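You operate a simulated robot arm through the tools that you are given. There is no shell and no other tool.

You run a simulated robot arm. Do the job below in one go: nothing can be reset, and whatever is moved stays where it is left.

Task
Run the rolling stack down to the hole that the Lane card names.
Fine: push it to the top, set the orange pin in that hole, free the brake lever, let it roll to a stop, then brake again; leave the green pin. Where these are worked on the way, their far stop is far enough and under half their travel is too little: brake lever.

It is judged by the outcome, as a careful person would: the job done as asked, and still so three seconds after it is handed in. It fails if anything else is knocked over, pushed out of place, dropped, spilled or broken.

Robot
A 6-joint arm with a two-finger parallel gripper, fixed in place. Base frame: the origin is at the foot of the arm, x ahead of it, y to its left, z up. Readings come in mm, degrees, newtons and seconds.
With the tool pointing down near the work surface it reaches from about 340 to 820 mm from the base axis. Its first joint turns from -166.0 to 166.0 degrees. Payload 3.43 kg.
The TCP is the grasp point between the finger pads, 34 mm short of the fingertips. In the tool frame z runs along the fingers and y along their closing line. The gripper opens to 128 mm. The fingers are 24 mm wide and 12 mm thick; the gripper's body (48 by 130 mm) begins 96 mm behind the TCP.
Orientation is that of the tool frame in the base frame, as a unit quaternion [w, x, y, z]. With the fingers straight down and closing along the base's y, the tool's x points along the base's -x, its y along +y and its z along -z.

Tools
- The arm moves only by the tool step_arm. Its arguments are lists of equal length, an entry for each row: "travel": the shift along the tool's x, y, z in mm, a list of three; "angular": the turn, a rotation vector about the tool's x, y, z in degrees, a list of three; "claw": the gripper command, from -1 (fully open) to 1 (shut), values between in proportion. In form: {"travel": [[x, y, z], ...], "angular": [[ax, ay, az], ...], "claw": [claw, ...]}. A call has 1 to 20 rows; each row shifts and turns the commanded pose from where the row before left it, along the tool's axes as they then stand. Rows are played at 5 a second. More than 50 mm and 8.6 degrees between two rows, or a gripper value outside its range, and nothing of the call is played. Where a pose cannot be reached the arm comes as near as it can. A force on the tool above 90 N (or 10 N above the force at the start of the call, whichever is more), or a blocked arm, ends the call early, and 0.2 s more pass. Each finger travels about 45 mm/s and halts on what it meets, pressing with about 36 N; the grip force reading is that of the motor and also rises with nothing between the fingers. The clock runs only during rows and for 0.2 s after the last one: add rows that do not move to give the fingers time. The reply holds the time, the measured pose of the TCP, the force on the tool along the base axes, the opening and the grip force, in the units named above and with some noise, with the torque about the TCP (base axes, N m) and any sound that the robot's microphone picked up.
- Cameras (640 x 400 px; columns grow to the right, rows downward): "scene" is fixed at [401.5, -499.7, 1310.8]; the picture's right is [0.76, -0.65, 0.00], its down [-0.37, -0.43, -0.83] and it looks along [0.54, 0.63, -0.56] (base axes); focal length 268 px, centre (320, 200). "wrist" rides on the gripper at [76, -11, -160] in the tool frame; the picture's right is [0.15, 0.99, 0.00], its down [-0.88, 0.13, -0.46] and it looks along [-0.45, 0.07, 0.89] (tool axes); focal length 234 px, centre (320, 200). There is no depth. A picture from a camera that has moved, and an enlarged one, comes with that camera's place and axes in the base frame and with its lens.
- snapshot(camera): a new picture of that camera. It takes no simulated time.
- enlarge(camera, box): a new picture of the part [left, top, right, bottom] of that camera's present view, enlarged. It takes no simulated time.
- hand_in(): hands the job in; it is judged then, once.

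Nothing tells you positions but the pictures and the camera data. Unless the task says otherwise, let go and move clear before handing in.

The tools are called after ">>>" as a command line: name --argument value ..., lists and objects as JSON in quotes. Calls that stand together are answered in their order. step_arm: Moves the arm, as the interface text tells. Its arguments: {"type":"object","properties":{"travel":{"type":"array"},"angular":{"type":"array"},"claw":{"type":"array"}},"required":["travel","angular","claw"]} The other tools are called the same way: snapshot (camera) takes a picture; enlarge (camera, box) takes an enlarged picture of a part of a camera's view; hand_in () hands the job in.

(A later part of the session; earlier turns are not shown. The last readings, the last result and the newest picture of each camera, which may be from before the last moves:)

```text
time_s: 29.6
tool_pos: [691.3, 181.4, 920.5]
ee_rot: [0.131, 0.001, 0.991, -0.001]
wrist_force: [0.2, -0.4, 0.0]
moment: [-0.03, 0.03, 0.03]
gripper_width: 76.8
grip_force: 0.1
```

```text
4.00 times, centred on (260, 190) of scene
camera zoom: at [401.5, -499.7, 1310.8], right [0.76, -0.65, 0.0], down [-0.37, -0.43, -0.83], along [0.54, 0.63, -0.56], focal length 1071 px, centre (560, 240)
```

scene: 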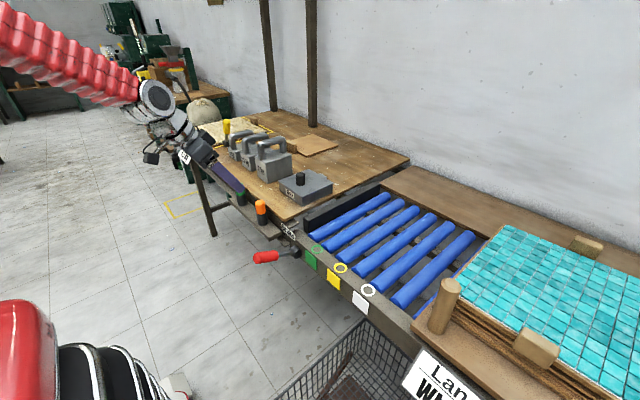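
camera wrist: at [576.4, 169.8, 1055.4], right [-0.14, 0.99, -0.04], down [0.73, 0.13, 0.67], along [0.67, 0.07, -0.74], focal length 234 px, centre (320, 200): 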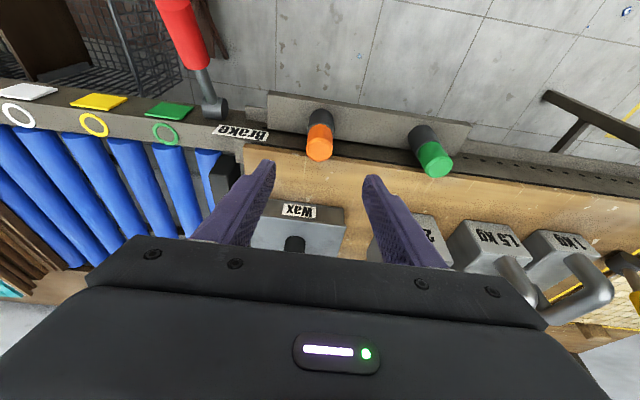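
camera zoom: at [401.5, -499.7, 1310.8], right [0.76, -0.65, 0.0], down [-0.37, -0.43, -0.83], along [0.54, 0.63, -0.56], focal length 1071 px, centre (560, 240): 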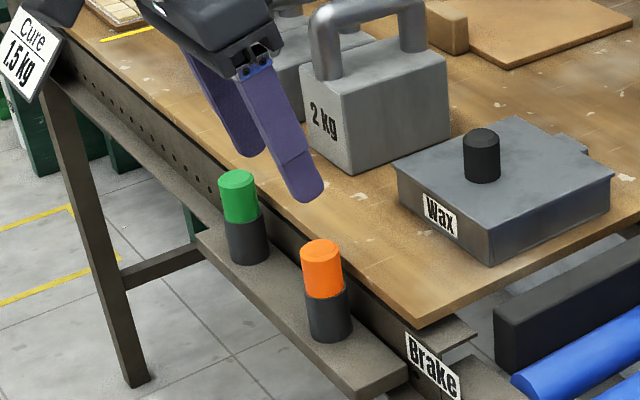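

Alignment looks right: the pin lies between the fingers' lines. I'll descend along the tool axis to put the TCP just below the pin's top, keeping the fingertips above the dark part.

>>> step_arm --travel '[[0, 0, 30], [0, 0, 30], [0, 0, 30], [0, 0, 20], [0, 0, 9], [0, 0, 0], [0, 0, 0]]' --angular '[[0, 0, 0], [0, 0, 0], [0, 0, 0], [0, 0, 0], [0, 0, 0], [0, 0, 0], [0, 0, 0]]' --claw '[-0.2, -0.2, -0.2, -0.2, -0.2, -0.2, -0.2]'

>>> snapshot --camera "wrist"

>>> enlarge --camera "scene" --box '[212, 160, 308, 240]'

```text
time_s: 31.2
tool_pos: [720.1, 179.6, 806.1]
ee_rot: [0.13, 0.001, 0.992, -0.001]
wrist_force: [0.3, -1.2, -0.8]
moment: [0.03, -0.01, 0.01]
gripper_width: 76.7
grip_force: 0.1
```

```text
taken
camera wrist: at [605.8, 169.2, 940.7], right [-0.14, 0.99, -0.04], down [0.73, 0.13, 0.67], along [0.67, 0.07, -0.74], focal length 234 px, centre (320, 200)
```

wrist: 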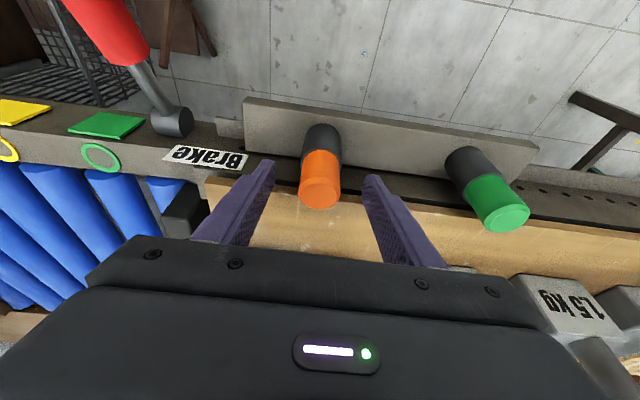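

```text
5.00 times, centred on (260, 200) of scene
camera zoom: at [401.5, -499.7, 1310.8], right [0.76, -0.65, 0.0], down [-0.37, -0.43, -0.83], along [0.54, 0.63, -0.56], focal length 1339 px, centre (620, 200)
```

zoom: 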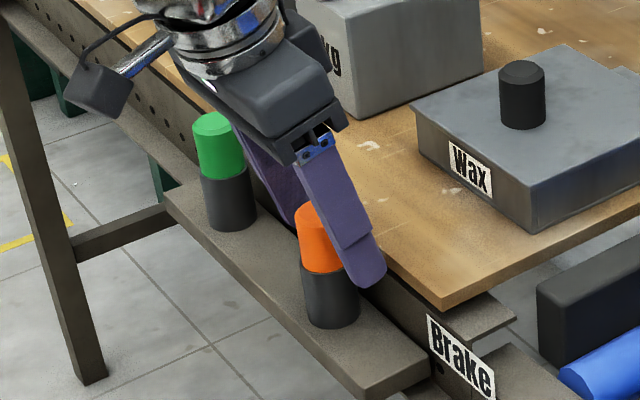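

The pin top sits exactly at the grasp point. I'll close the gripper on the orange part.

>>> step_arm --travel '[[0, 0, 0], [0, 0, 0], [0, 0, 0], [0, 0, 0], [0, 0, 0], [0, 0, 0]]' --angular '[[0, 0, 0], [0, 0, 0], [0, 0, 0], [0, 0, 0], [0, 0, 0], [0, 0, 0]]' --claw '[0.2, 0.5, 0.8, 1, 1, 1]'

>>> snapshot --camera "wrist"

```text
time_s: 32.6
tool_pos: [720.7, 180.5, 806.2]
ee_rot: [0.131, -0.001, 0.991, 0.0]
wrist_force: [0.5, -0.5, 0.7]
moment: [-0.05, 0.05, 0.0]
gripper_width: 30.4
grip_force: 35.7
```

```text
taken
camera wrist: at [605.8, 169.3, 940.8], right [-0.14, 0.99, -0.04], down [0.73, 0.13, 0.67], along [0.67, 0.07, -0.74], focal length 234 px, centre (320, 200)
```

wrist: 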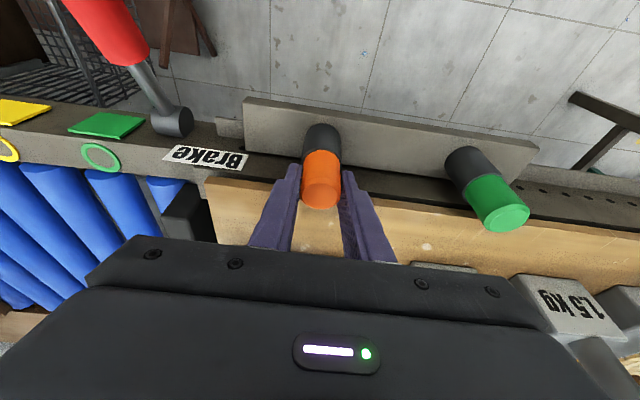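

The gripper holds the orange part with the pads 30 mm apart. I'll lift straight up slowly and see what comes out.

>>> step_arm --travel '[[-1.3, 0, -4.8], [-1.3, 0, -4.8], [-2.6, 0, -9.7], [-2.6, 0, -9.7], [-2.6, 0, -9.7], [0, 0, 0]]' --angular '[[0, 0, 0], [0, 0, 0], [0, 0, 0], [0, 0, 0], [0, 0, 0], [0, 0, 0]]' --claw '[1, 1, 1, 1, 1, 1]'

>>> snapshot --camera "wrist"

>>> enlarge --camera "scene" --box '[212, 160, 308, 240]'

```text
time_s: 34.0
tool_pos: [723.4, 181.9, 846.3]
ee_rot: [0.131, 0.0, 0.991, -0.001]
wrist_force: [0.6, 0.9, -1.2]
moment: [0.0, 0.01, 0.01]
gripper_width: 30.3
grip_force: 36.3
```

```text
taken
camera wrist: at [607.2, 171.1, 980.3], right [-0.14, 0.99, -0.04], down [0.73, 0.13, 0.67], along [0.67, 0.07, -0.74], focal length 234 px, centre (320, 200)
```

wrist: 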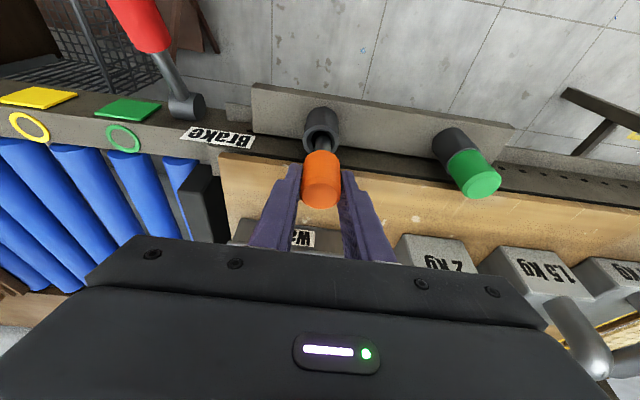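

```text
5.00 times, centred on (260, 200) of scene
camera zoom: at [401.5, -499.7, 1310.8], right [0.76, -0.65, 0.0], down [-0.37, -0.43, -0.83], along [0.54, 0.63, -0.56], focal length 1339 px, centre (620, 200)
```

zoom: 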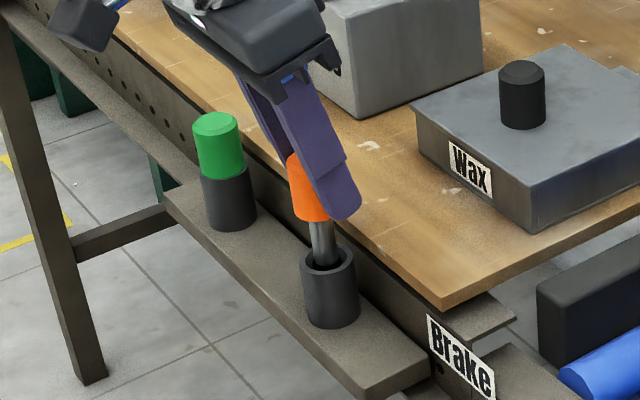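

The dark part is a fixed cup, and the pin has an orange head on a thinner metal shank. I'll lift it fully out and look at the shank.

>>> step_arm --travel '[[-2.6, 0, -9.7], [-2.6, 0, -9.7], [-3.9, 0, -14.5], [-5.2, 0, -19.3], [-5.2, 0, -19.3], [0, 0, 0]]' --angular '[[0, 0, 0], [0, 0, 0], [0, 0, 0], [0, 0, 0], [0, 0, 0], [0, 0, 0]]' --claw '[1, 1, 1, 1, 1, 1]'

>>> enlarge --camera "wrist" --box '[240, 80, 400, 220]'

>>> enlarge --camera "scene" --box '[212, 150, 308, 230]'

```text
time_s: 35.4
tool_pos: [720.9, 183.4, 919.6]
ee_rot: [0.13, -0.001, 0.992, 0.0]
wrist_force: [-0.5, 0.6, -0.9]
moment: [-0.02, 0.01, -0.04]
gripper_width: 30.4
grip_force: 35.8
```

```text
2.86 times, centred on (320, 150) of wrist
camera zoom: at [606.7, 172.3, 1054.9], right [-0.14, 0.99, -0.04], down [0.73, 0.13, 0.67], along [0.67, 0.07, -0.74], focal length 669 px, centre (320, 343)
```

zoom: 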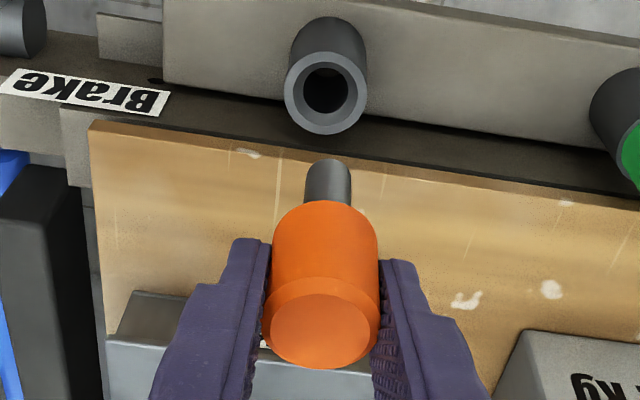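

```text
5.00 times, centred on (260, 190) of scene
camera zoom: at [401.5, -499.7, 1310.8], right [0.76, -0.65, 0.0], down [-0.37, -0.43, -0.83], along [0.54, 0.63, -0.56], focal length 1339 px, centre (620, 250)
```

zoom: 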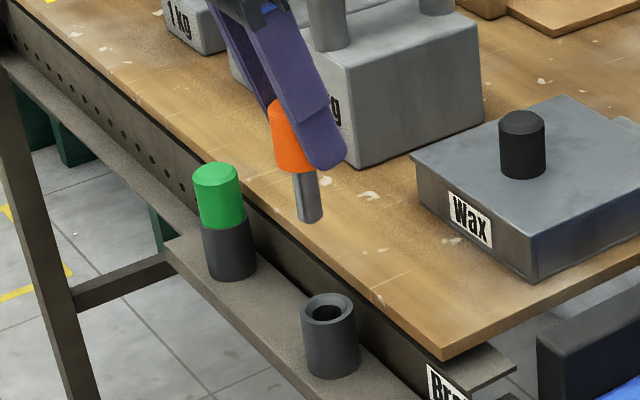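

The pin comes out cleanly, with a head about 43 mm tall and a shank about 36 mm long and 16 mm thick. I'll carry it over to above the white hole near (776, -249), staying well above the rail.

>>> step_arm --travel '[[-4, -36, 2.8], [-4, -36, 2.8], [-4, -36, 2.8], [-4, -36, 2.8], [-4, -36, 2.8], [-4, -36, 2.8], [-4, -36, 2.8], [-4, -36, 2.8], [-4, -36, 2.8], [-4, -36, 2.8], [-4, -36, 2.8], [-4, -36, 2.8], [0, 0, 0], [0, 0, 0]]' --angular '[[0, 0, 0], [0, 0, 0], [0, 0, 0], [0, 0, 0], [0, 0, 0], [0, 0, 0], [0, 0, 0], [0, 0, 0], [0, 0, 0], [0, 0, 0], [0, 0, 0], [0, 0, 0], [0, 0, 0], [0, 0, 0]]' --claw '[1, 1, 1, 1, 1, 1, 1, 1, 1, 1, 1, 1, 1, 1]'

>>> snapshot --camera "wrist"

>>> snapshot --camera "scene"

```text
time_s: 38.4
tool_pos: [777.1, -246.4, 904.3]
ee_rot: [0.131, 0.0, 0.991, 0.0]
wrist_force: [-0.3, -0.7, -1.3]
moment: [0.02, 0.0, 0.01]
gripper_width: 30.5
grip_force: 36.0
```

```text
taken
camera wrist: at [662.4, -258.4, 1038.5], right [-0.14, 0.99, -0.04], down [0.73, 0.13, 0.67], along [0.67, 0.07, -0.74], focal length 234 px, centre (320, 200)
```

wrist: 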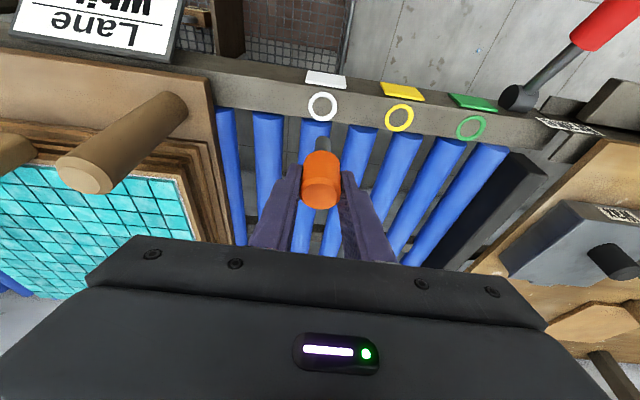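

```text
taken
```

scene: 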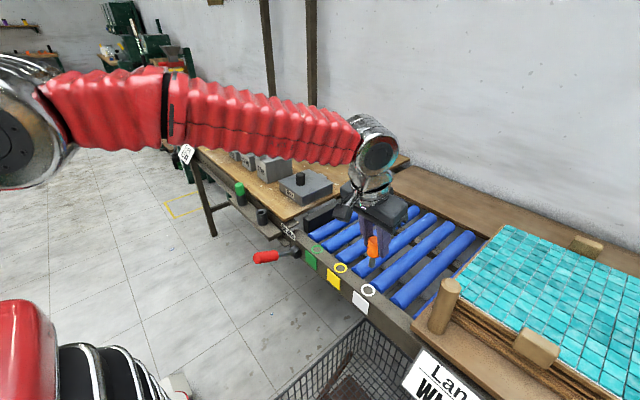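

The pin is above the white hole area and reachable. I'll enlarge both views to fix the hole's position against the shank.

>>> enlarge --camera "wrist" --box '[270, 60, 400, 220]'

>>> enlarge --camera "scene" --box '[330, 220, 410, 310]'

>>> enlarge --camera "wrist" --box '[290, 60, 370, 120]'

```text
2.50 times, centred on (335, 140) of wrist
camera zoom: at [662.4, -258.4, 1038.5], right [-0.14, 0.99, -0.04], down [0.73, 0.13, 0.67], along [0.67, 0.07, -0.74], focal length 585 px, centre (282, 350)
```

zoom: 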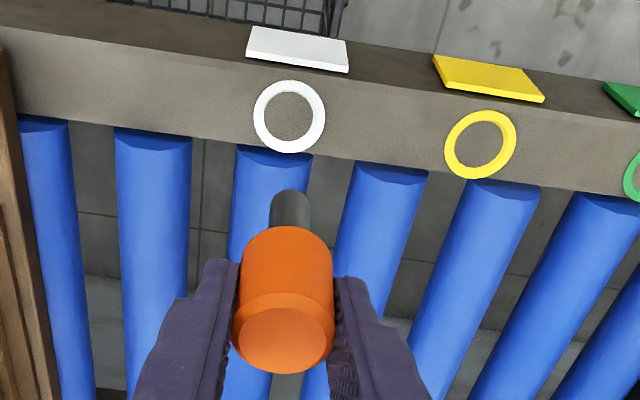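

```text
4.44 times, centred on (370, 265) of scene
camera zoom: at [401.5, -499.7, 1310.8], right [0.76, -0.65, 0.0], down [-0.37, -0.43, -0.83], along [0.54, 0.63, -0.56], focal length 1190 px, centre (98, -89)
```

zoom: 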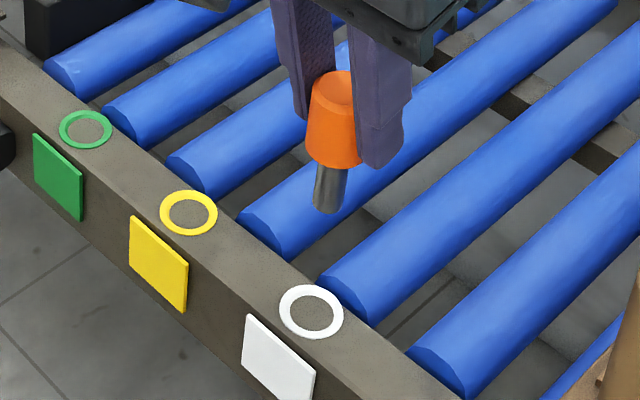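

```text
6.67 times, centred on (330, 90) of wrist
camera zoom: at [662.4, -258.4, 1038.5], right [-0.14, 0.99, -0.04], down [0.73, 0.13, 0.67], along [0.67, 0.07, -0.74], focal length 1561 px, centre (253, 933)
```

zoom: 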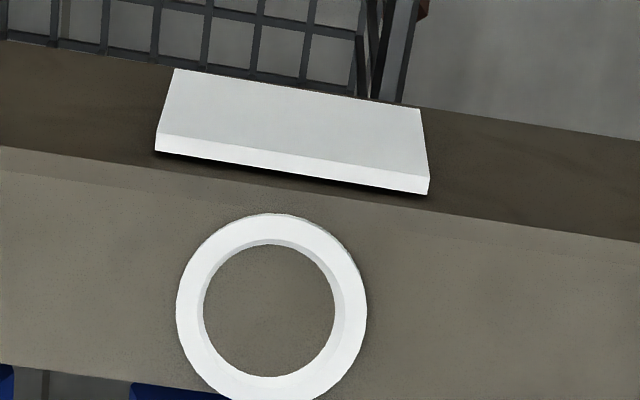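

Combining the views puts the white hole at about (773, -250, 740). I'll move over it and lower until the shank tip is about 12 mm above the rail, then check again.

>>> step_arm --travel '[[5.8, -0.9, 17.7], [5.8, -0.9, 17.7], [5.8, -0.9, 17.7], [5.8, -0.9, 17.7], [0, 0, 0], [0, 0, 0]]' --angular '[[0, 0, 0], [0, 0, 0], [0, 0, 0], [0, 0, 0], [0, 0, 0], [0, 0, 0]]' --claw '[1, 1, 1, 1, 1, 1]'

>>> enlarge --camera "wrist" --box '[270, 90, 370, 220]'

>>> enlarge --camera "scene" --box '[330, 230, 410, 310]'

```text
time_s: 39.8
tool_pos: [771.1, -251.7, 825.9]
ee_rot: [0.13, 0.0, 0.991, -0.001]
wrist_force: [0.3, 0.1, -0.9]
moment: [0.0, -0.01, -0.03]
gripper_width: 30.5
grip_force: 35.8
```

```text
3.08 times, centred on (320, 155) of wrist
camera zoom: at [656.0, -263.2, 961.2], right [-0.14, 0.99, -0.04], down [0.73, 0.13, 0.67], along [0.67, 0.07, -0.74], focal length 720 px, centre (320, 338)
```

zoom: 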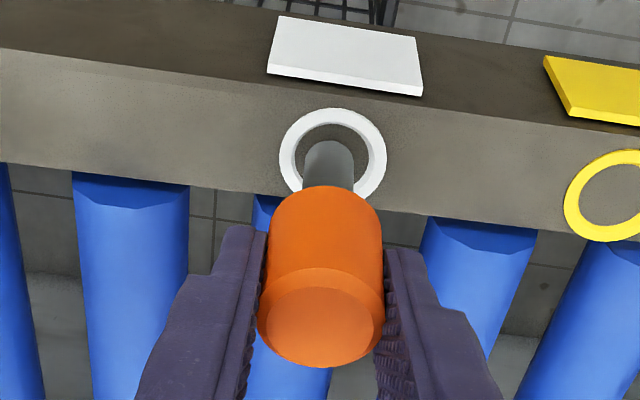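

```text
5.00 times, centred on (370, 270) of scene
camera zoom: at [401.5, -499.7, 1310.8], right [0.76, -0.65, 0.0], down [-0.37, -0.43, -0.83], along [0.54, 0.63, -0.56], focal length 1339 px, centre (70, -150)
```

zoom: 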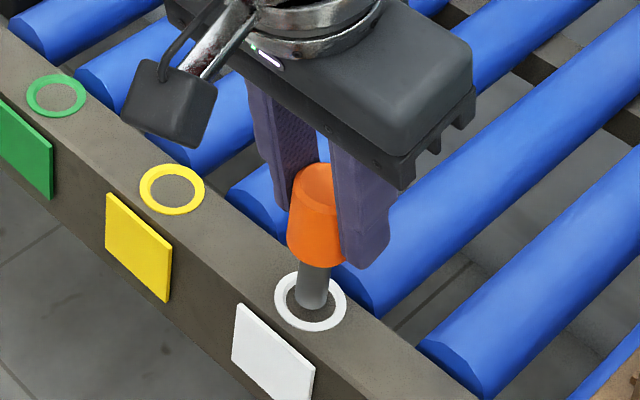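

The shank is nearly over the ring. I'll enlarge further to judge the remaining offset before lowering.

>>> enlarge --camera "scene" --box '[355, 255, 395, 305]'

>>> enlarge --camera "wrist" --box '[295, 110, 355, 170]'

```text
8.00 times, centred on (375, 280) of scene
camera zoom: at [401.5, -499.7, 1310.8], right [0.76, -0.65, 0.0], down [-0.37, -0.43, -0.83], along [0.54, 0.63, -0.56], focal length 2142 px, centre (-120, -440)
```

zoom: 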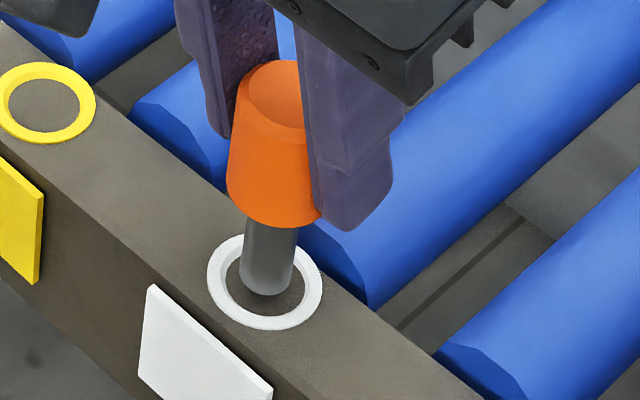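

```text
6.67 times, centred on (325, 140) of wrist
camera zoom: at [656.0, -263.2, 961.2], right [-0.14, 0.99, -0.04], down [0.73, 0.13, 0.67], along [0.67, 0.07, -0.74], focal length 1561 px, centre (287, 600)
```

zoom: 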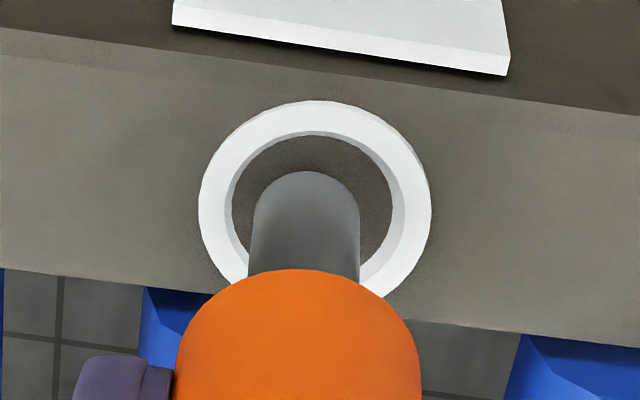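

The ring is a low collar and the tip is about 4 mm above the rail, off by only about 1.4 mm in y. I'll correct that and lower slowly, watching for force.

>>> step_arm --travel '[[0, 1.4, 0], [0.8, 0, 2.9], [0.8, 0, 2.9], [0.8, 0, 2.9], [0.8, 0, 2.9], [0, 0, 0]]' --angular '[[0, 0, 0], [0, 0, 0], [0, 0, 0], [0, 0, 0], [0, 0, 0], [0, 0, 0]]' --claw '[1, 1, 1, 1, 1, 1]'

>>> enlarge --camera "scene" --box '[355, 255, 395, 305]'

>>> enlarge --camera "wrist" --box '[285, 110, 365, 210]'

```text
time_s: 41.2
tool_pos: [771.7, -252.8, 815.2]
ee_rot: [0.132, 0.0, 0.991, -0.001]
wrist_force: [3.0, 0.3, 2.0]
moment: [0.09, -0.19, 0.04]
gripper_width: 30.4
grip_force: 36.2
```

```text
8.00 times, centred on (375, 280) of scene
camera zoom: at [401.5, -499.7, 1310.8], right [0.76, -0.65, 0.0], down [-0.37, -0.43, -0.83], along [0.54, 0.63, -0.56], focal length 2142 px, centre (-120, -440)
```

zoom: 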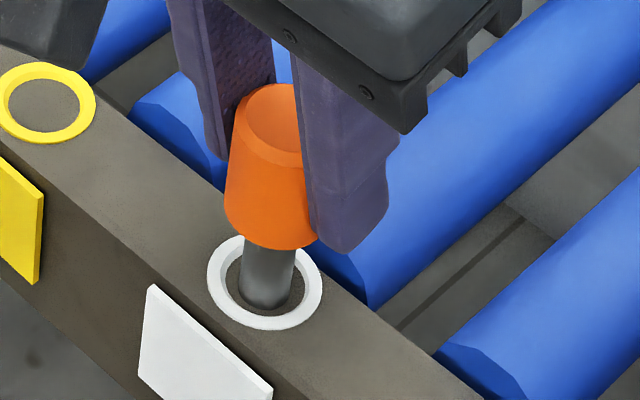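

```text
4.00 times, centred on (325, 160) of wrist
camera zoom: at [655.9, -263.3, 950.8], right [-0.14, 0.99, -0.04], down [0.73, 0.13, 0.67], along [0.67, 0.07, -0.74], focal length 937 px, centre (300, 360)
```

zoom: 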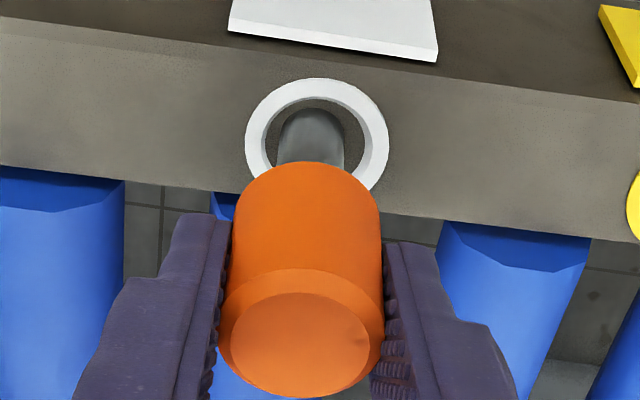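

The tip is inside the collar with only slight contact forces, still about 1.9 mm toward -y of centre. I'll shift y by 1.8 mm and lower a few more mm.

>>> step_arm --travel '[[0, 1.8, 0], [0, 0, 0], [0.5, 0, 1.9], [0.5, 0, 1.9], [0.5, 0, 1.9], [0, 0, 0]]' --angular '[[0, 0, 0], [0, 0, 0], [0, 0, 0], [0, 0, 0], [0, 0, 0], [0, 0, 0]]' --claw '[1, 1, 1, 1, 1, 1]'

>>> enlarge --camera "scene" --box '[355, 255, 395, 305]'

>>> enlarge --camera "wrist" --box '[285, 110, 365, 210]'

```text
time_s: 42.6
tool_pos: [772.4, -251.1, 808.2]
ee_rot: [0.129, 0.0, 0.992, 0.0]
wrist_force: [0.3, -0.2, -1.2]
moment: [0.0, -0.02, 0.0]
gripper_width: 30.4
grip_force: 36.6
```

```text
8.00 times, centred on (375, 280) of scene
camera zoom: at [401.5, -499.7, 1310.8], right [0.76, -0.65, 0.0], down [-0.37, -0.43, -0.83], along [0.54, 0.63, -0.56], focal length 2142 px, centre (-120, -440)
```

zoom: 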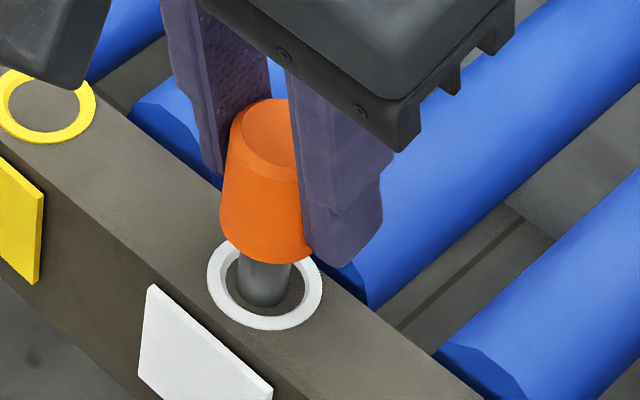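

```text
4.00 times, centred on (325, 160) of wrist
camera zoom: at [656.6, -262.2, 943.2], right [-0.14, 0.99, -0.04], down [0.73, 0.13, 0.67], along [0.66, 0.07, -0.74], focal length 937 px, centre (300, 360)
```

zoom: 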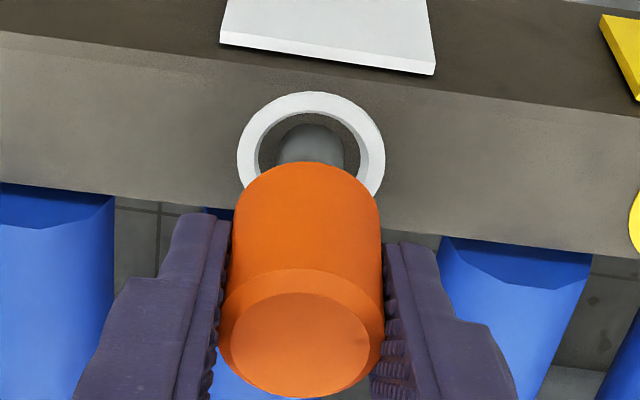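

The shank is sliding into the hole without force and is centred. I'll keep lowering toward full seating.

>>> step_arm --travel '[[0.8, 0, 2.9], [0.8, 0, 2.9], [0.8, 0, 2.9], [0.8, 0, 2.9], [0.8, 0, 2.9], [0.8, 0, 2.9], [0, 0, 0]]' --angular '[[0, 0, 0], [0, 0, 0], [0, 0, 0], [0, 0, 0], [0, 0, 0], [0, 0, 0], [0, 0, 0]]' --claw '[1, 1, 1, 1, 1, 1, 1]'

>>> enlarge --camera "scene" --box '[355, 255, 395, 305]'

>>> enlarge --camera "wrist" --box '[285, 110, 365, 210]'

```text
time_s: 44.2
tool_pos: [771.3, -251.2, 791.3]
ee_rot: [0.13, 0.0, 0.992, 0.0]
wrist_force: [0.9, -0.9, -0.9]
moment: [-0.04, -0.05, 0.01]
gripper_width: 30.4
grip_force: 35.7
```

```text
8.00 times, centred on (375, 280) of scene
camera zoom: at [401.5, -499.7, 1310.8], right [0.76, -0.65, 0.0], down [-0.37, -0.43, -0.83], along [0.54, 0.63, -0.56], focal length 2142 px, centre (-120, -440)
```

zoom: 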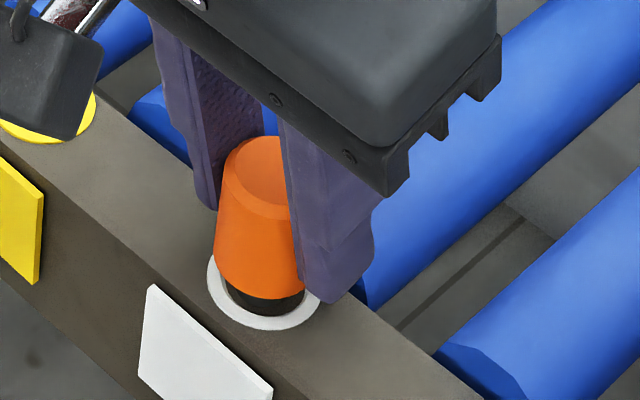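

```text
4.00 times, centred on (325, 160) of wrist
camera zoom: at [656.2, -261.8, 926.2], right [-0.14, 0.99, -0.04], down [0.73, 0.13, 0.67], along [0.67, 0.07, -0.74], focal length 937 px, centre (300, 360)
```

zoom: 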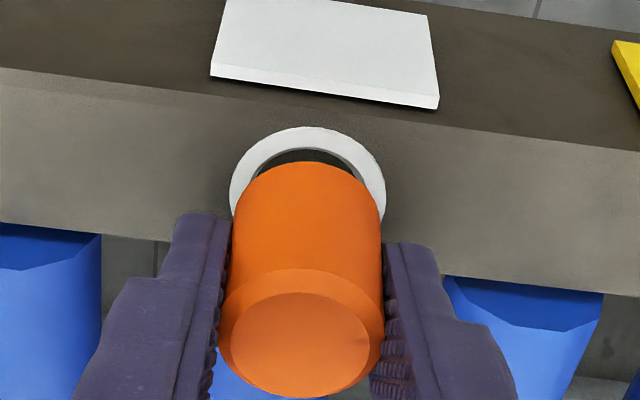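

Only a few mm remain under the head. I'll lower in 2 mm steps until it seats.

>>> step_arm --travel '[[0.5, 0, 1.9], [0.5, 0, 1.9], [0.5, 0, 1.9], [0.5, 0, 1.9], [0, 0, 0]]' --angular '[[0, 0, 0], [0, 0, 0], [0, 0, 0], [0, 0, 0], [0, 0, 0]]' --claw '[1, 1, 1, 1, 1]'

>>> enlarge --camera "scene" --box '[355, 255, 395, 305]'

>>> enlarge --camera "wrist" --box '[285, 110, 365, 210]'

```text
time_s: 45.4
tool_pos: [772.1, -250.1, 783.3]
ee_rot: [0.13, 0.0, 0.991, 0.0]
wrist_force: [2.5, 0.2, -1.0]
moment: [0.0, -0.04, 0.04]
gripper_width: 30.6
grip_force: 35.6
```

```text
8.00 times, centred on (375, 280) of scene
camera zoom: at [401.5, -499.7, 1310.8], right [0.76, -0.65, 0.0], down [-0.37, -0.43, -0.83], along [0.54, 0.63, -0.56], focal length 2142 px, centre (-120, -440)
```

zoom: 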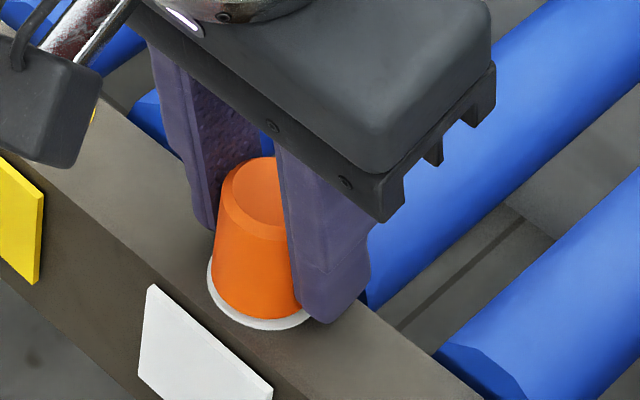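

```text
4.00 times, centred on (325, 160) of wrist
camera zoom: at [656.3, -262.0, 916.6], right [-0.14, 0.99, -0.04], down [0.73, 0.13, 0.67], along [0.67, 0.07, -0.74], focal length 937 px, centre (300, 360)
```

zoom: 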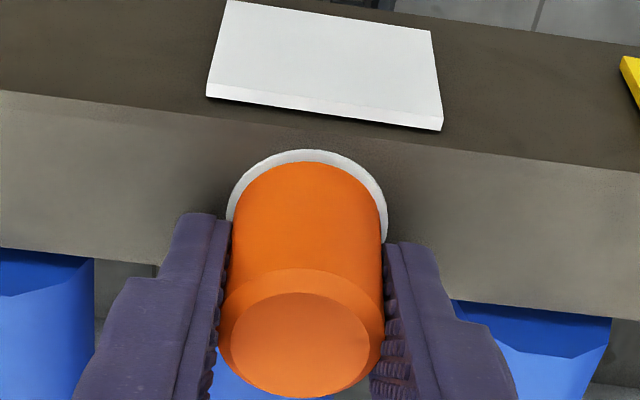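

The head is just above the collar. I'll lower another 2 mm and then see the force before letting go.

>>> step_arm --travel '[[0.3, 0, 1], [0.3, 0, 1], [0, 0, 0]]' --angular '[[0, 0, 0], [0, 0, 0], [0, 0, 0]]' --claw '[1, 1, 1]'

```text
time_s: 46.2
tool_pos: [773.5, -250.0, 778.6]
ee_rot: [0.131, 0.0, 0.991, 0.0]
wrist_force: [0.6, 0.2, -0.7]
moment: [0.0, 0.03, -0.01]
gripper_width: 30.1
grip_force: 35.9
```

No load yet, so only a mm or two is left. I'll open the fingers and let it settle in the hole.

>>> step_arm --travel '[[0, 0, 0], [0, 0, 0], [0, 0, 0], [0, 0, 0], [0, 0, 0]]' --angular '[[0, 0, 0], [0, 0, 0], [0, 0, 0], [0, 0, 0], [0, 0, 0]]' --claw '[0.3, 0.1, 0.0, 0.0, 0.0]'

>>> enlarge --camera "scene" --box '[345, 245, 405, 315]'

>>> enlarge --camera "wrist" --box '[265, 110, 375, 220]'

```text
time_s: 47.4
tool_pos: [773.3, -249.8, 778.7]
ee_rot: [0.131, 0.001, 0.991, -0.001]
wrist_force: [-0.3, -0.1, 0.2]
moment: [-0.01, 0.0, 0.04]
gripper_width: 63.9
grip_force: 0.1
```

```text
5.71 times, centred on (375, 280) of scene
camera zoom: at [401.5, -499.7, 1310.8], right [0.76, -0.65, 0.0], down [-0.37, -0.43, -0.83], along [0.54, 0.63, -0.56], focal length 1530 px, centre (6, -257)
```

zoom: 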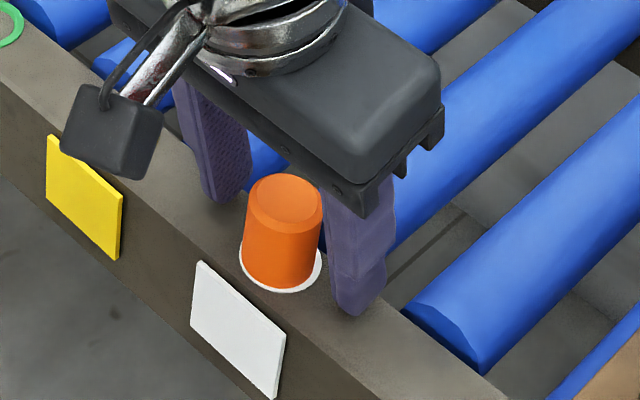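

```text
3.64 times, centred on (320, 165) of wrist
camera zoom: at [656.9, -261.4, 914.2], right [-0.14, 0.99, -0.04], down [0.73, 0.13, 0.67], along [0.67, 0.07, -0.74], focal length 852 px, centre (320, 327)
```

zoom: 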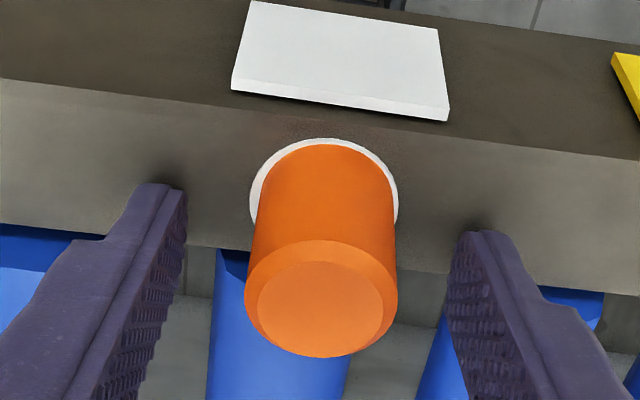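

The orange pin stands seated on the white collar. I'll retreat straight back along the tool axis and check it from clear.

>>> step_arm --travel '[[0, 0, -15], [0, 0, -25], [0, 0, -35], [0, 0, -35], [0, 0, -30], [0, 0, 0]]' --angular '[[0, 0, 0], [0, 0, 0], [0, 0, 0], [0, 0, 0], [0, 0, 0], [0, 0, 0]]' --claw '[0, 0, 0, 0, 0, 0]'

>>> enlarge --camera "wrist" --box '[220, 60, 420, 210]'

>>> snapshot --camera "scene"

>>> enlarge --camera "scene" --box '[345, 245, 405, 315]'

```text
time_s: 48.8
tool_pos: [732.3, -249.7, 914.0]
ee_rot: [0.131, 0.0, 0.991, 0.001]
wrist_force: [0.0, 0.4, -0.4]
moment: [0.01, 0.01, 0.0]
gripper_width: 63.9
grip_force: 0.1
```

```text
2.67 times, centred on (320, 135) of wrist
camera zoom: at [617.8, -260.9, 1049.2], right [-0.14, 0.99, -0.04], down [0.73, 0.13, 0.67], along [0.67, 0.07, -0.74], focal length 624 px, centre (320, 373)
```

zoom: 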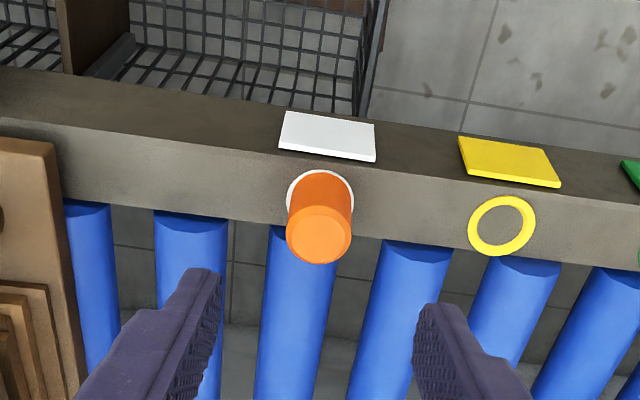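

```text
taken
```

scene: 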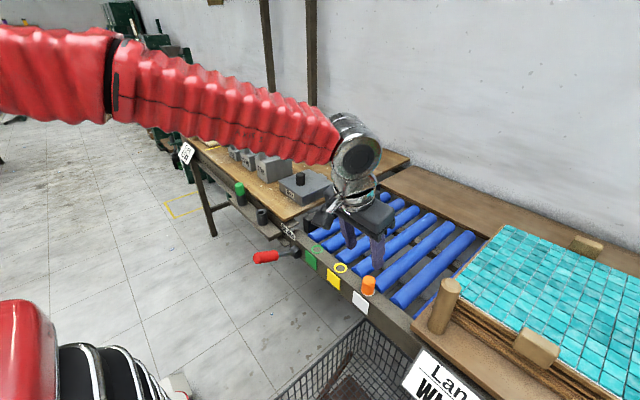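

```text
5.71 times, centred on (375, 280) of scene
camera zoom: at [401.5, -499.7, 1310.8], right [0.76, -0.65, 0.0], down [-0.37, -0.43, -0.83], along [0.54, 0.63, -0.56], focal length 1530 px, centre (6, -257)
```

zoom: 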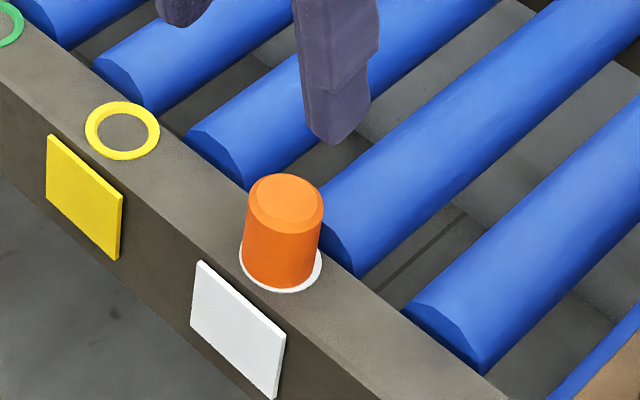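

The pin is properly seated with the stack still held at the top. Next I'll go to the red brake lever and look at it closely before touching it.

>>> step_arm --travel '[[25, 38, 0], [25, 38, 0], [25, 38, 0], [25, 38, 0], [25, 38, 0], [20, 38, 0], [0, 38, 0], [0, 0, 0]]' --angular '[[0, 0, 0], [0, 0, 0], [0, 0, 0], [0, 0, 0], [0, 0, 0], [0, 0, 0], [0, 0, 0], [0, 0, 0]]' --claw '[0, 0, 0, 0, 0, 0, 0, 0]'

>>> snapshot --camera "wrist"

>>> enlarge --camera "wrist" --box '[240, 0, 420, 150]'

>>> enlarge --camera "scene" --box '[240, 210, 330, 290]'

```text
time_s: 50.6
tool_pos: [594.5, 16.9, 875.8]
ee_rot: [0.131, 0.001, 0.991, -0.001]
wrist_force: [0.4, -0.2, -0.1]
moment: [0.0, 0.0, 0.01]
gripper_width: 64.1
grip_force: 0.1
```

```text
taken
camera wrist: at [479.6, 5.3, 1010.1], right [-0.14, 0.99, -0.04], down [0.73, 0.13, 0.67], along [0.67, 0.07, -0.74], focal length 234 px, centre (320, 200)
```

wrist: 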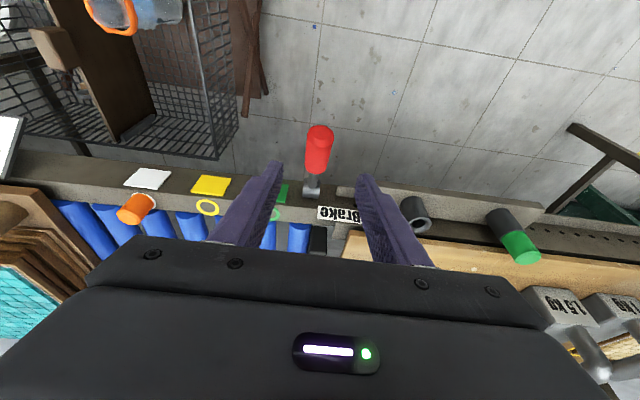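

```text
2.67 times, centred on (330, 75) of wrist
camera zoom: at [479.6, 5.3, 1010.1], right [-0.14, 0.99, -0.04], down [0.73, 0.13, 0.67], along [0.67, 0.07, -0.74], focal length 624 px, centre (293, 533)
```

zoom: 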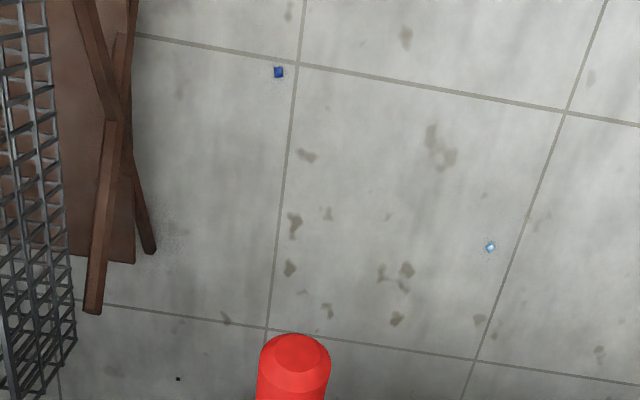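

```text
5.00 times, centred on (285, 250) of scene
camera zoom: at [401.5, -499.7, 1310.8], right [0.76, -0.65, 0.0], down [-0.37, -0.43, -0.83], along [0.54, 0.63, -0.56], focal length 1339 px, centre (495, -50)
```

zoom: 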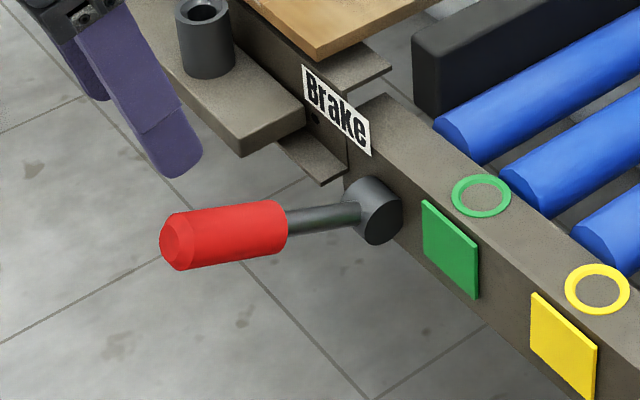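

The lever's hub is near (744, 17, 694) and its tip at (605, 16, 759), so it pivots about y and points toward the arm at 25 degrees above level. I'll come down to straddle its red grip near (640, 17, 743).

>>> step_arm --travel '[[-9, 0, 0], [0, 0, 30], [0, 0, 30], [0, 0, 30], [0, 0, 0]]' --angular '[[0, 0, 0], [0, 0, 0], [0, 0, 0], [0, 0, 0], [0, 0, 0]]' --claw '[-0.1, -0.1, -0.1, -0.1, -0.1]'

>>> snapshot --camera "wrist"

>>> enlarge --camera "scene" --box '[230, 190, 330, 290]'

```text
time_s: 51.8
tool_pos: [626.5, 17.2, 792.1]
ee_rot: [0.131, -0.001, 0.991, 0.0]
wrist_force: [-0.6, -0.1, 0.4]
moment: [0.0, -0.02, 0.01]
gripper_width: 70.3
grip_force: 0.0
```

```text
taken
camera wrist: at [511.4, 5.4, 927.7], right [-0.14, 0.99, -0.04], down [0.73, 0.13, 0.67], along [0.67, 0.07, -0.74], focal length 234 px, centre (320, 200)
```

wrist: 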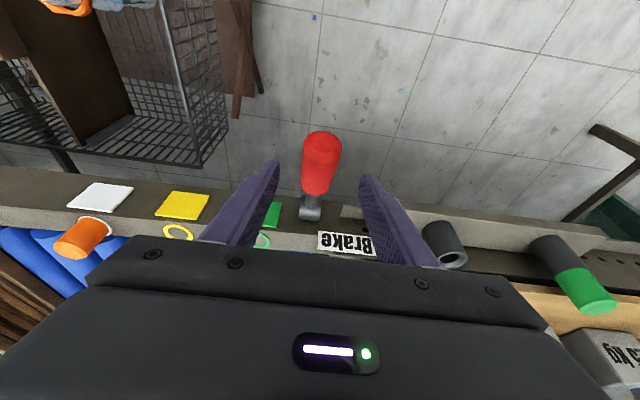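

```text
4.00 times, centred on (280, 240) of scene
camera zoom: at [401.5, -499.7, 1310.8], right [0.76, -0.65, 0.0], down [-0.37, -0.43, -0.83], along [0.54, 0.63, -0.56], focal length 1071 px, centre (480, 40)
```

zoom: 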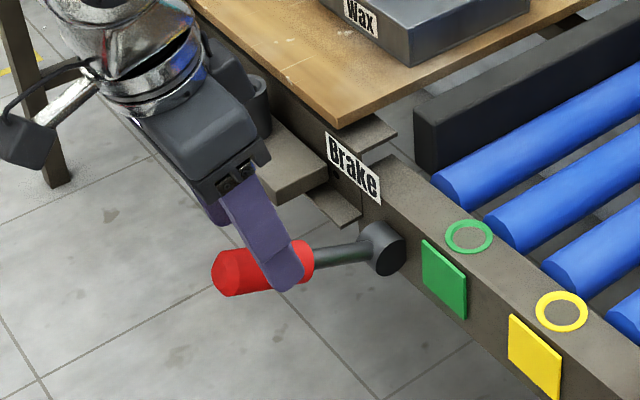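

The handle is centred between the fingers. I'll go the remaining 50 mm and close on it.

>>> step_arm --travel '[[0, 0, 25], [0, 0, 25], [0, 0, 0], [0, 0, 0], [0, 0, 0], [0, 0, 0], [0, 0, 0], [0, 0, 0]]' --angular '[[0, 0, 0], [0, 0, 0], [0, 0, 0], [0, 0, 0], [0, 0, 0], [0, 0, 0], [0, 0, 0], [0, 0, 0]]' --claw '[-0.1, -0.1, -0.1, 0.2, 0.5, 0.8, 1, 1]'

>>> snapshot --camera "wrist"

>>> enlarge --camera "scene" --box '[230, 190, 330, 290]'

```text
time_s: 53.6
tool_pos: [640.1, 15.2, 745.3]
ee_rot: [0.131, 0.002, 0.991, 0.0]
wrist_force: [2.2, -48.6, -1.2]
moment: [0.4, -0.03, 1.16]
gripper_width: 31.5
grip_force: 44.9
```

```text
taken
camera wrist: at [525.9, 4.0, 879.9], right [-0.14, 0.99, -0.04], down [0.73, 0.13, 0.67], along [0.67, 0.06, -0.74], focal length 234 px, centre (320, 200)
```

wrist: 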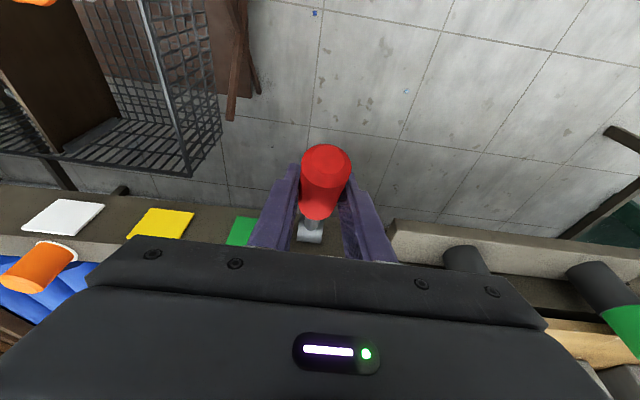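

```text
4.00 times, centred on (280, 240) of scene
camera zoom: at [401.5, -499.7, 1310.8], right [0.76, -0.65, 0.0], down [-0.37, -0.43, -0.83], along [0.54, 0.63, -0.56], focal length 1071 px, centre (480, 40)
```

zoom: 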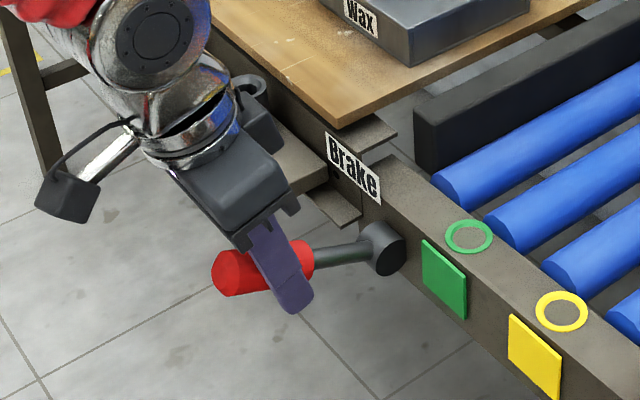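

The grip is slightly off-centre: there is a 49 N side load and the tool was pushed about 2 mm toward -y. I'll shift y by a couple of mm to relieve that before working the lever.

>>> step_arm --travel '[[0, -1, 0], [0, -1, 0], [0, 0, 0]]' --angular '[[0, 0, 0], [0, 0, 0], [0, 0, 0]]' --claw '[1, 1, 1]'

```text
time_s: 54.4
tool_pos: [641.2, 15.1, 743.1]
ee_rot: [0.13, 0.0, 0.991, 0.0]
wrist_force: [6.2, -28.9, -7.1]
moment: [0.46, 0.07, 0.99]
gripper_width: 31.2
grip_force: 45.3
```

That helped (29 N left), so I'll shift about 2.5 mm more.

>>> step_arm --travel '[[0, -1.3, 0], [0, -1.3, 0], [0, 0, 0]]' --angular '[[0, 0, 0], [0, 0, 0], [0, 0, 0]]' --claw '[1, 1, 1]'

```text
time_s: 55.2
tool_pos: [641.6, 14.2, 744.7]
ee_rot: [0.131, 0.0, 0.991, 0.0]
wrist_force: [6.3, 31.5, -4.4]
moment: [-0.29, 0.09, -1.58]
gripper_width: 31.2
grip_force: 45.1
```

It overshot slightly (31 N the other way), so I'll go back by 1.2 mm.

>>> step_arm --travel '[[0, 1.2, 0], [0, 0, 0]]' --angular '[[0, 0, 0], [0, 0, 0]]' --claw '[1, 1]'

```text
time_s: 55.8
tool_pos: [641.1, 15.3, 745.1]
ee_rot: [0.131, 0.0, 0.991, 0.0]
wrist_force: [14.0, 33.1, -12.8]
moment: [-0.41, 0.15, -1.34]
gripper_width: 31.0
grip_force: 44.8
```

The side load is tolerable friction in the grip. Now I'll try the lever gently, first 2 degrees downward about its pivot, and read the force.

>>> step_arm --travel '[[1.3, 0, 1.5], [1.3, 0, 1.5], [0, 0, 0]]' --angular '[[0, -1, 0], [0, -1, 0], [0, 0, 0]]' --claw '[1, 1, 1]'

>>> enlarge --camera "scene" --box '[230, 190, 330, 290]'

```text
time_s: 56.6
tool_pos: [639.3, 14.7, 741.6]
ee_rot: [0.147, -0.001, 0.989, 0.0]
wrist_force: [7.8, 45.1, -4.1]
moment: [-0.35, 0.07, -1.35]
gripper_width: 31.3
grip_force: 44.7
```

```text
4.00 times, centred on (280, 240) of scene
camera zoom: at [401.5, -499.7, 1310.8], right [0.76, -0.65, 0.0], down [-0.37, -0.43, -0.83], along [0.54, 0.63, -0.56], focal length 1071 px, centre (480, 40)
```

zoom: 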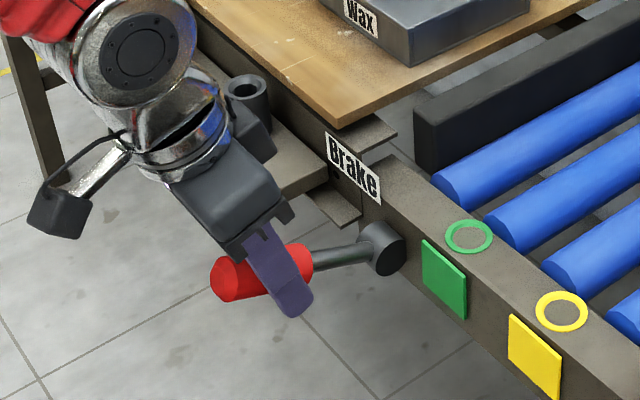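

The lever follows downward with almost no resistance, so that is its free direction. I'll ease the side load a bit and carry on down in small steps.

>>> step_arm --travel '[[0, 1.2, 0], [2.65, 0, 3.0], [2.65, 0, 3.0], [2.65, 0, 3.0], [0, 0, 0]]' --angular '[[0, 0, 0], [0, -2, 0], [0, -2, 0], [0, -2, 0], [0, 0, 0]]' --claw '[1, 1, 1, 1, 1]'

>>> enlarge --camera "scene" --box '[230, 190, 330, 290]'

>>> snapshot --camera "scene"

```text
time_s: 57.8
tool_pos: [634.2, 14.6, 730.3]
ee_rot: [0.2, 0.0, 0.98, 0.0]
wrist_force: [4.1, 31.1, 3.0]
moment: [-0.43, -0.46, -1.16]
gripper_width: 31.4
grip_force: 45.0
```

```text
4.00 times, centred on (280, 240) of scene
camera zoom: at [401.5, -499.7, 1310.8], right [0.76, -0.65, 0.0], down [-0.37, -0.43, -0.83], along [0.54, 0.63, -0.56], focal length 1071 px, centre (480, 40)
```

zoom: 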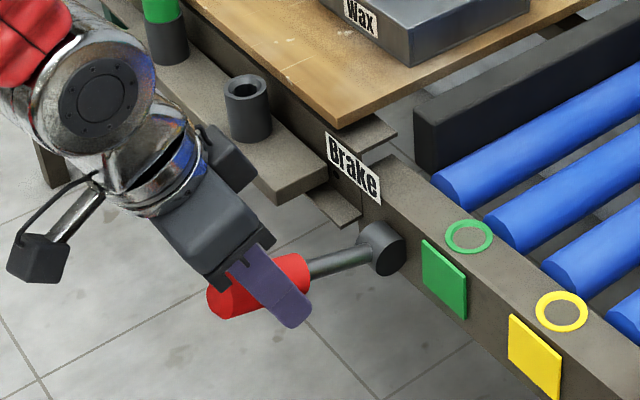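

```text
taken
```

scene: 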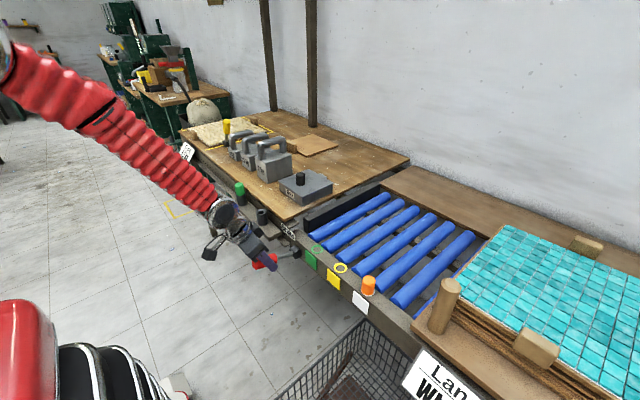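

The lever is down by about 8 degrees without resistance, and the stack has not moved yet. I'll continue down along its arc.

>>> step_arm --travel '[[3.9, 0, 4.5], [3.9, 0, 4.5], [3.9, 0, 4.5], [3.9, 0, 4.5], [0, 0, 0]]' --angular '[[0, -3, 0], [0, -3, 0], [0, -3, 0], [0, -3, 0], [0, 0, 0]]' --claw '[1, 1, 1, 1, 1]'

>>> snapshot --camera "scene"

```text
time_s: 59.0
tool_pos: [629.5, 14.1, 714.0]
ee_rot: [0.298, 0.0, 0.955, 0.0]
wrist_force: [-7.7, 23.6, -14.0]
moment: [0.21, 1.22, -1.15]
gripper_width: 31.3
grip_force: 45.2
out of reach, approached as far as the arm can: row 1, 2
```

```text
taken
```

scene: 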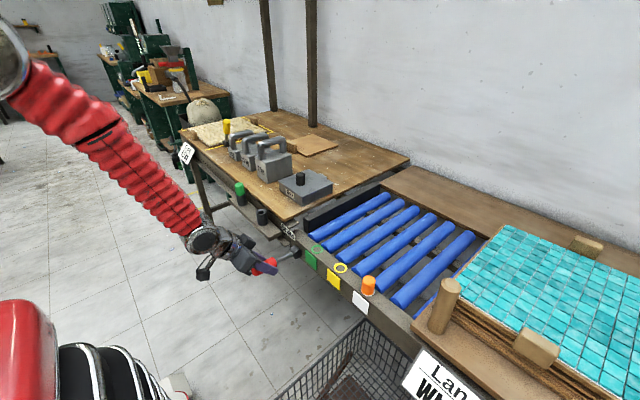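

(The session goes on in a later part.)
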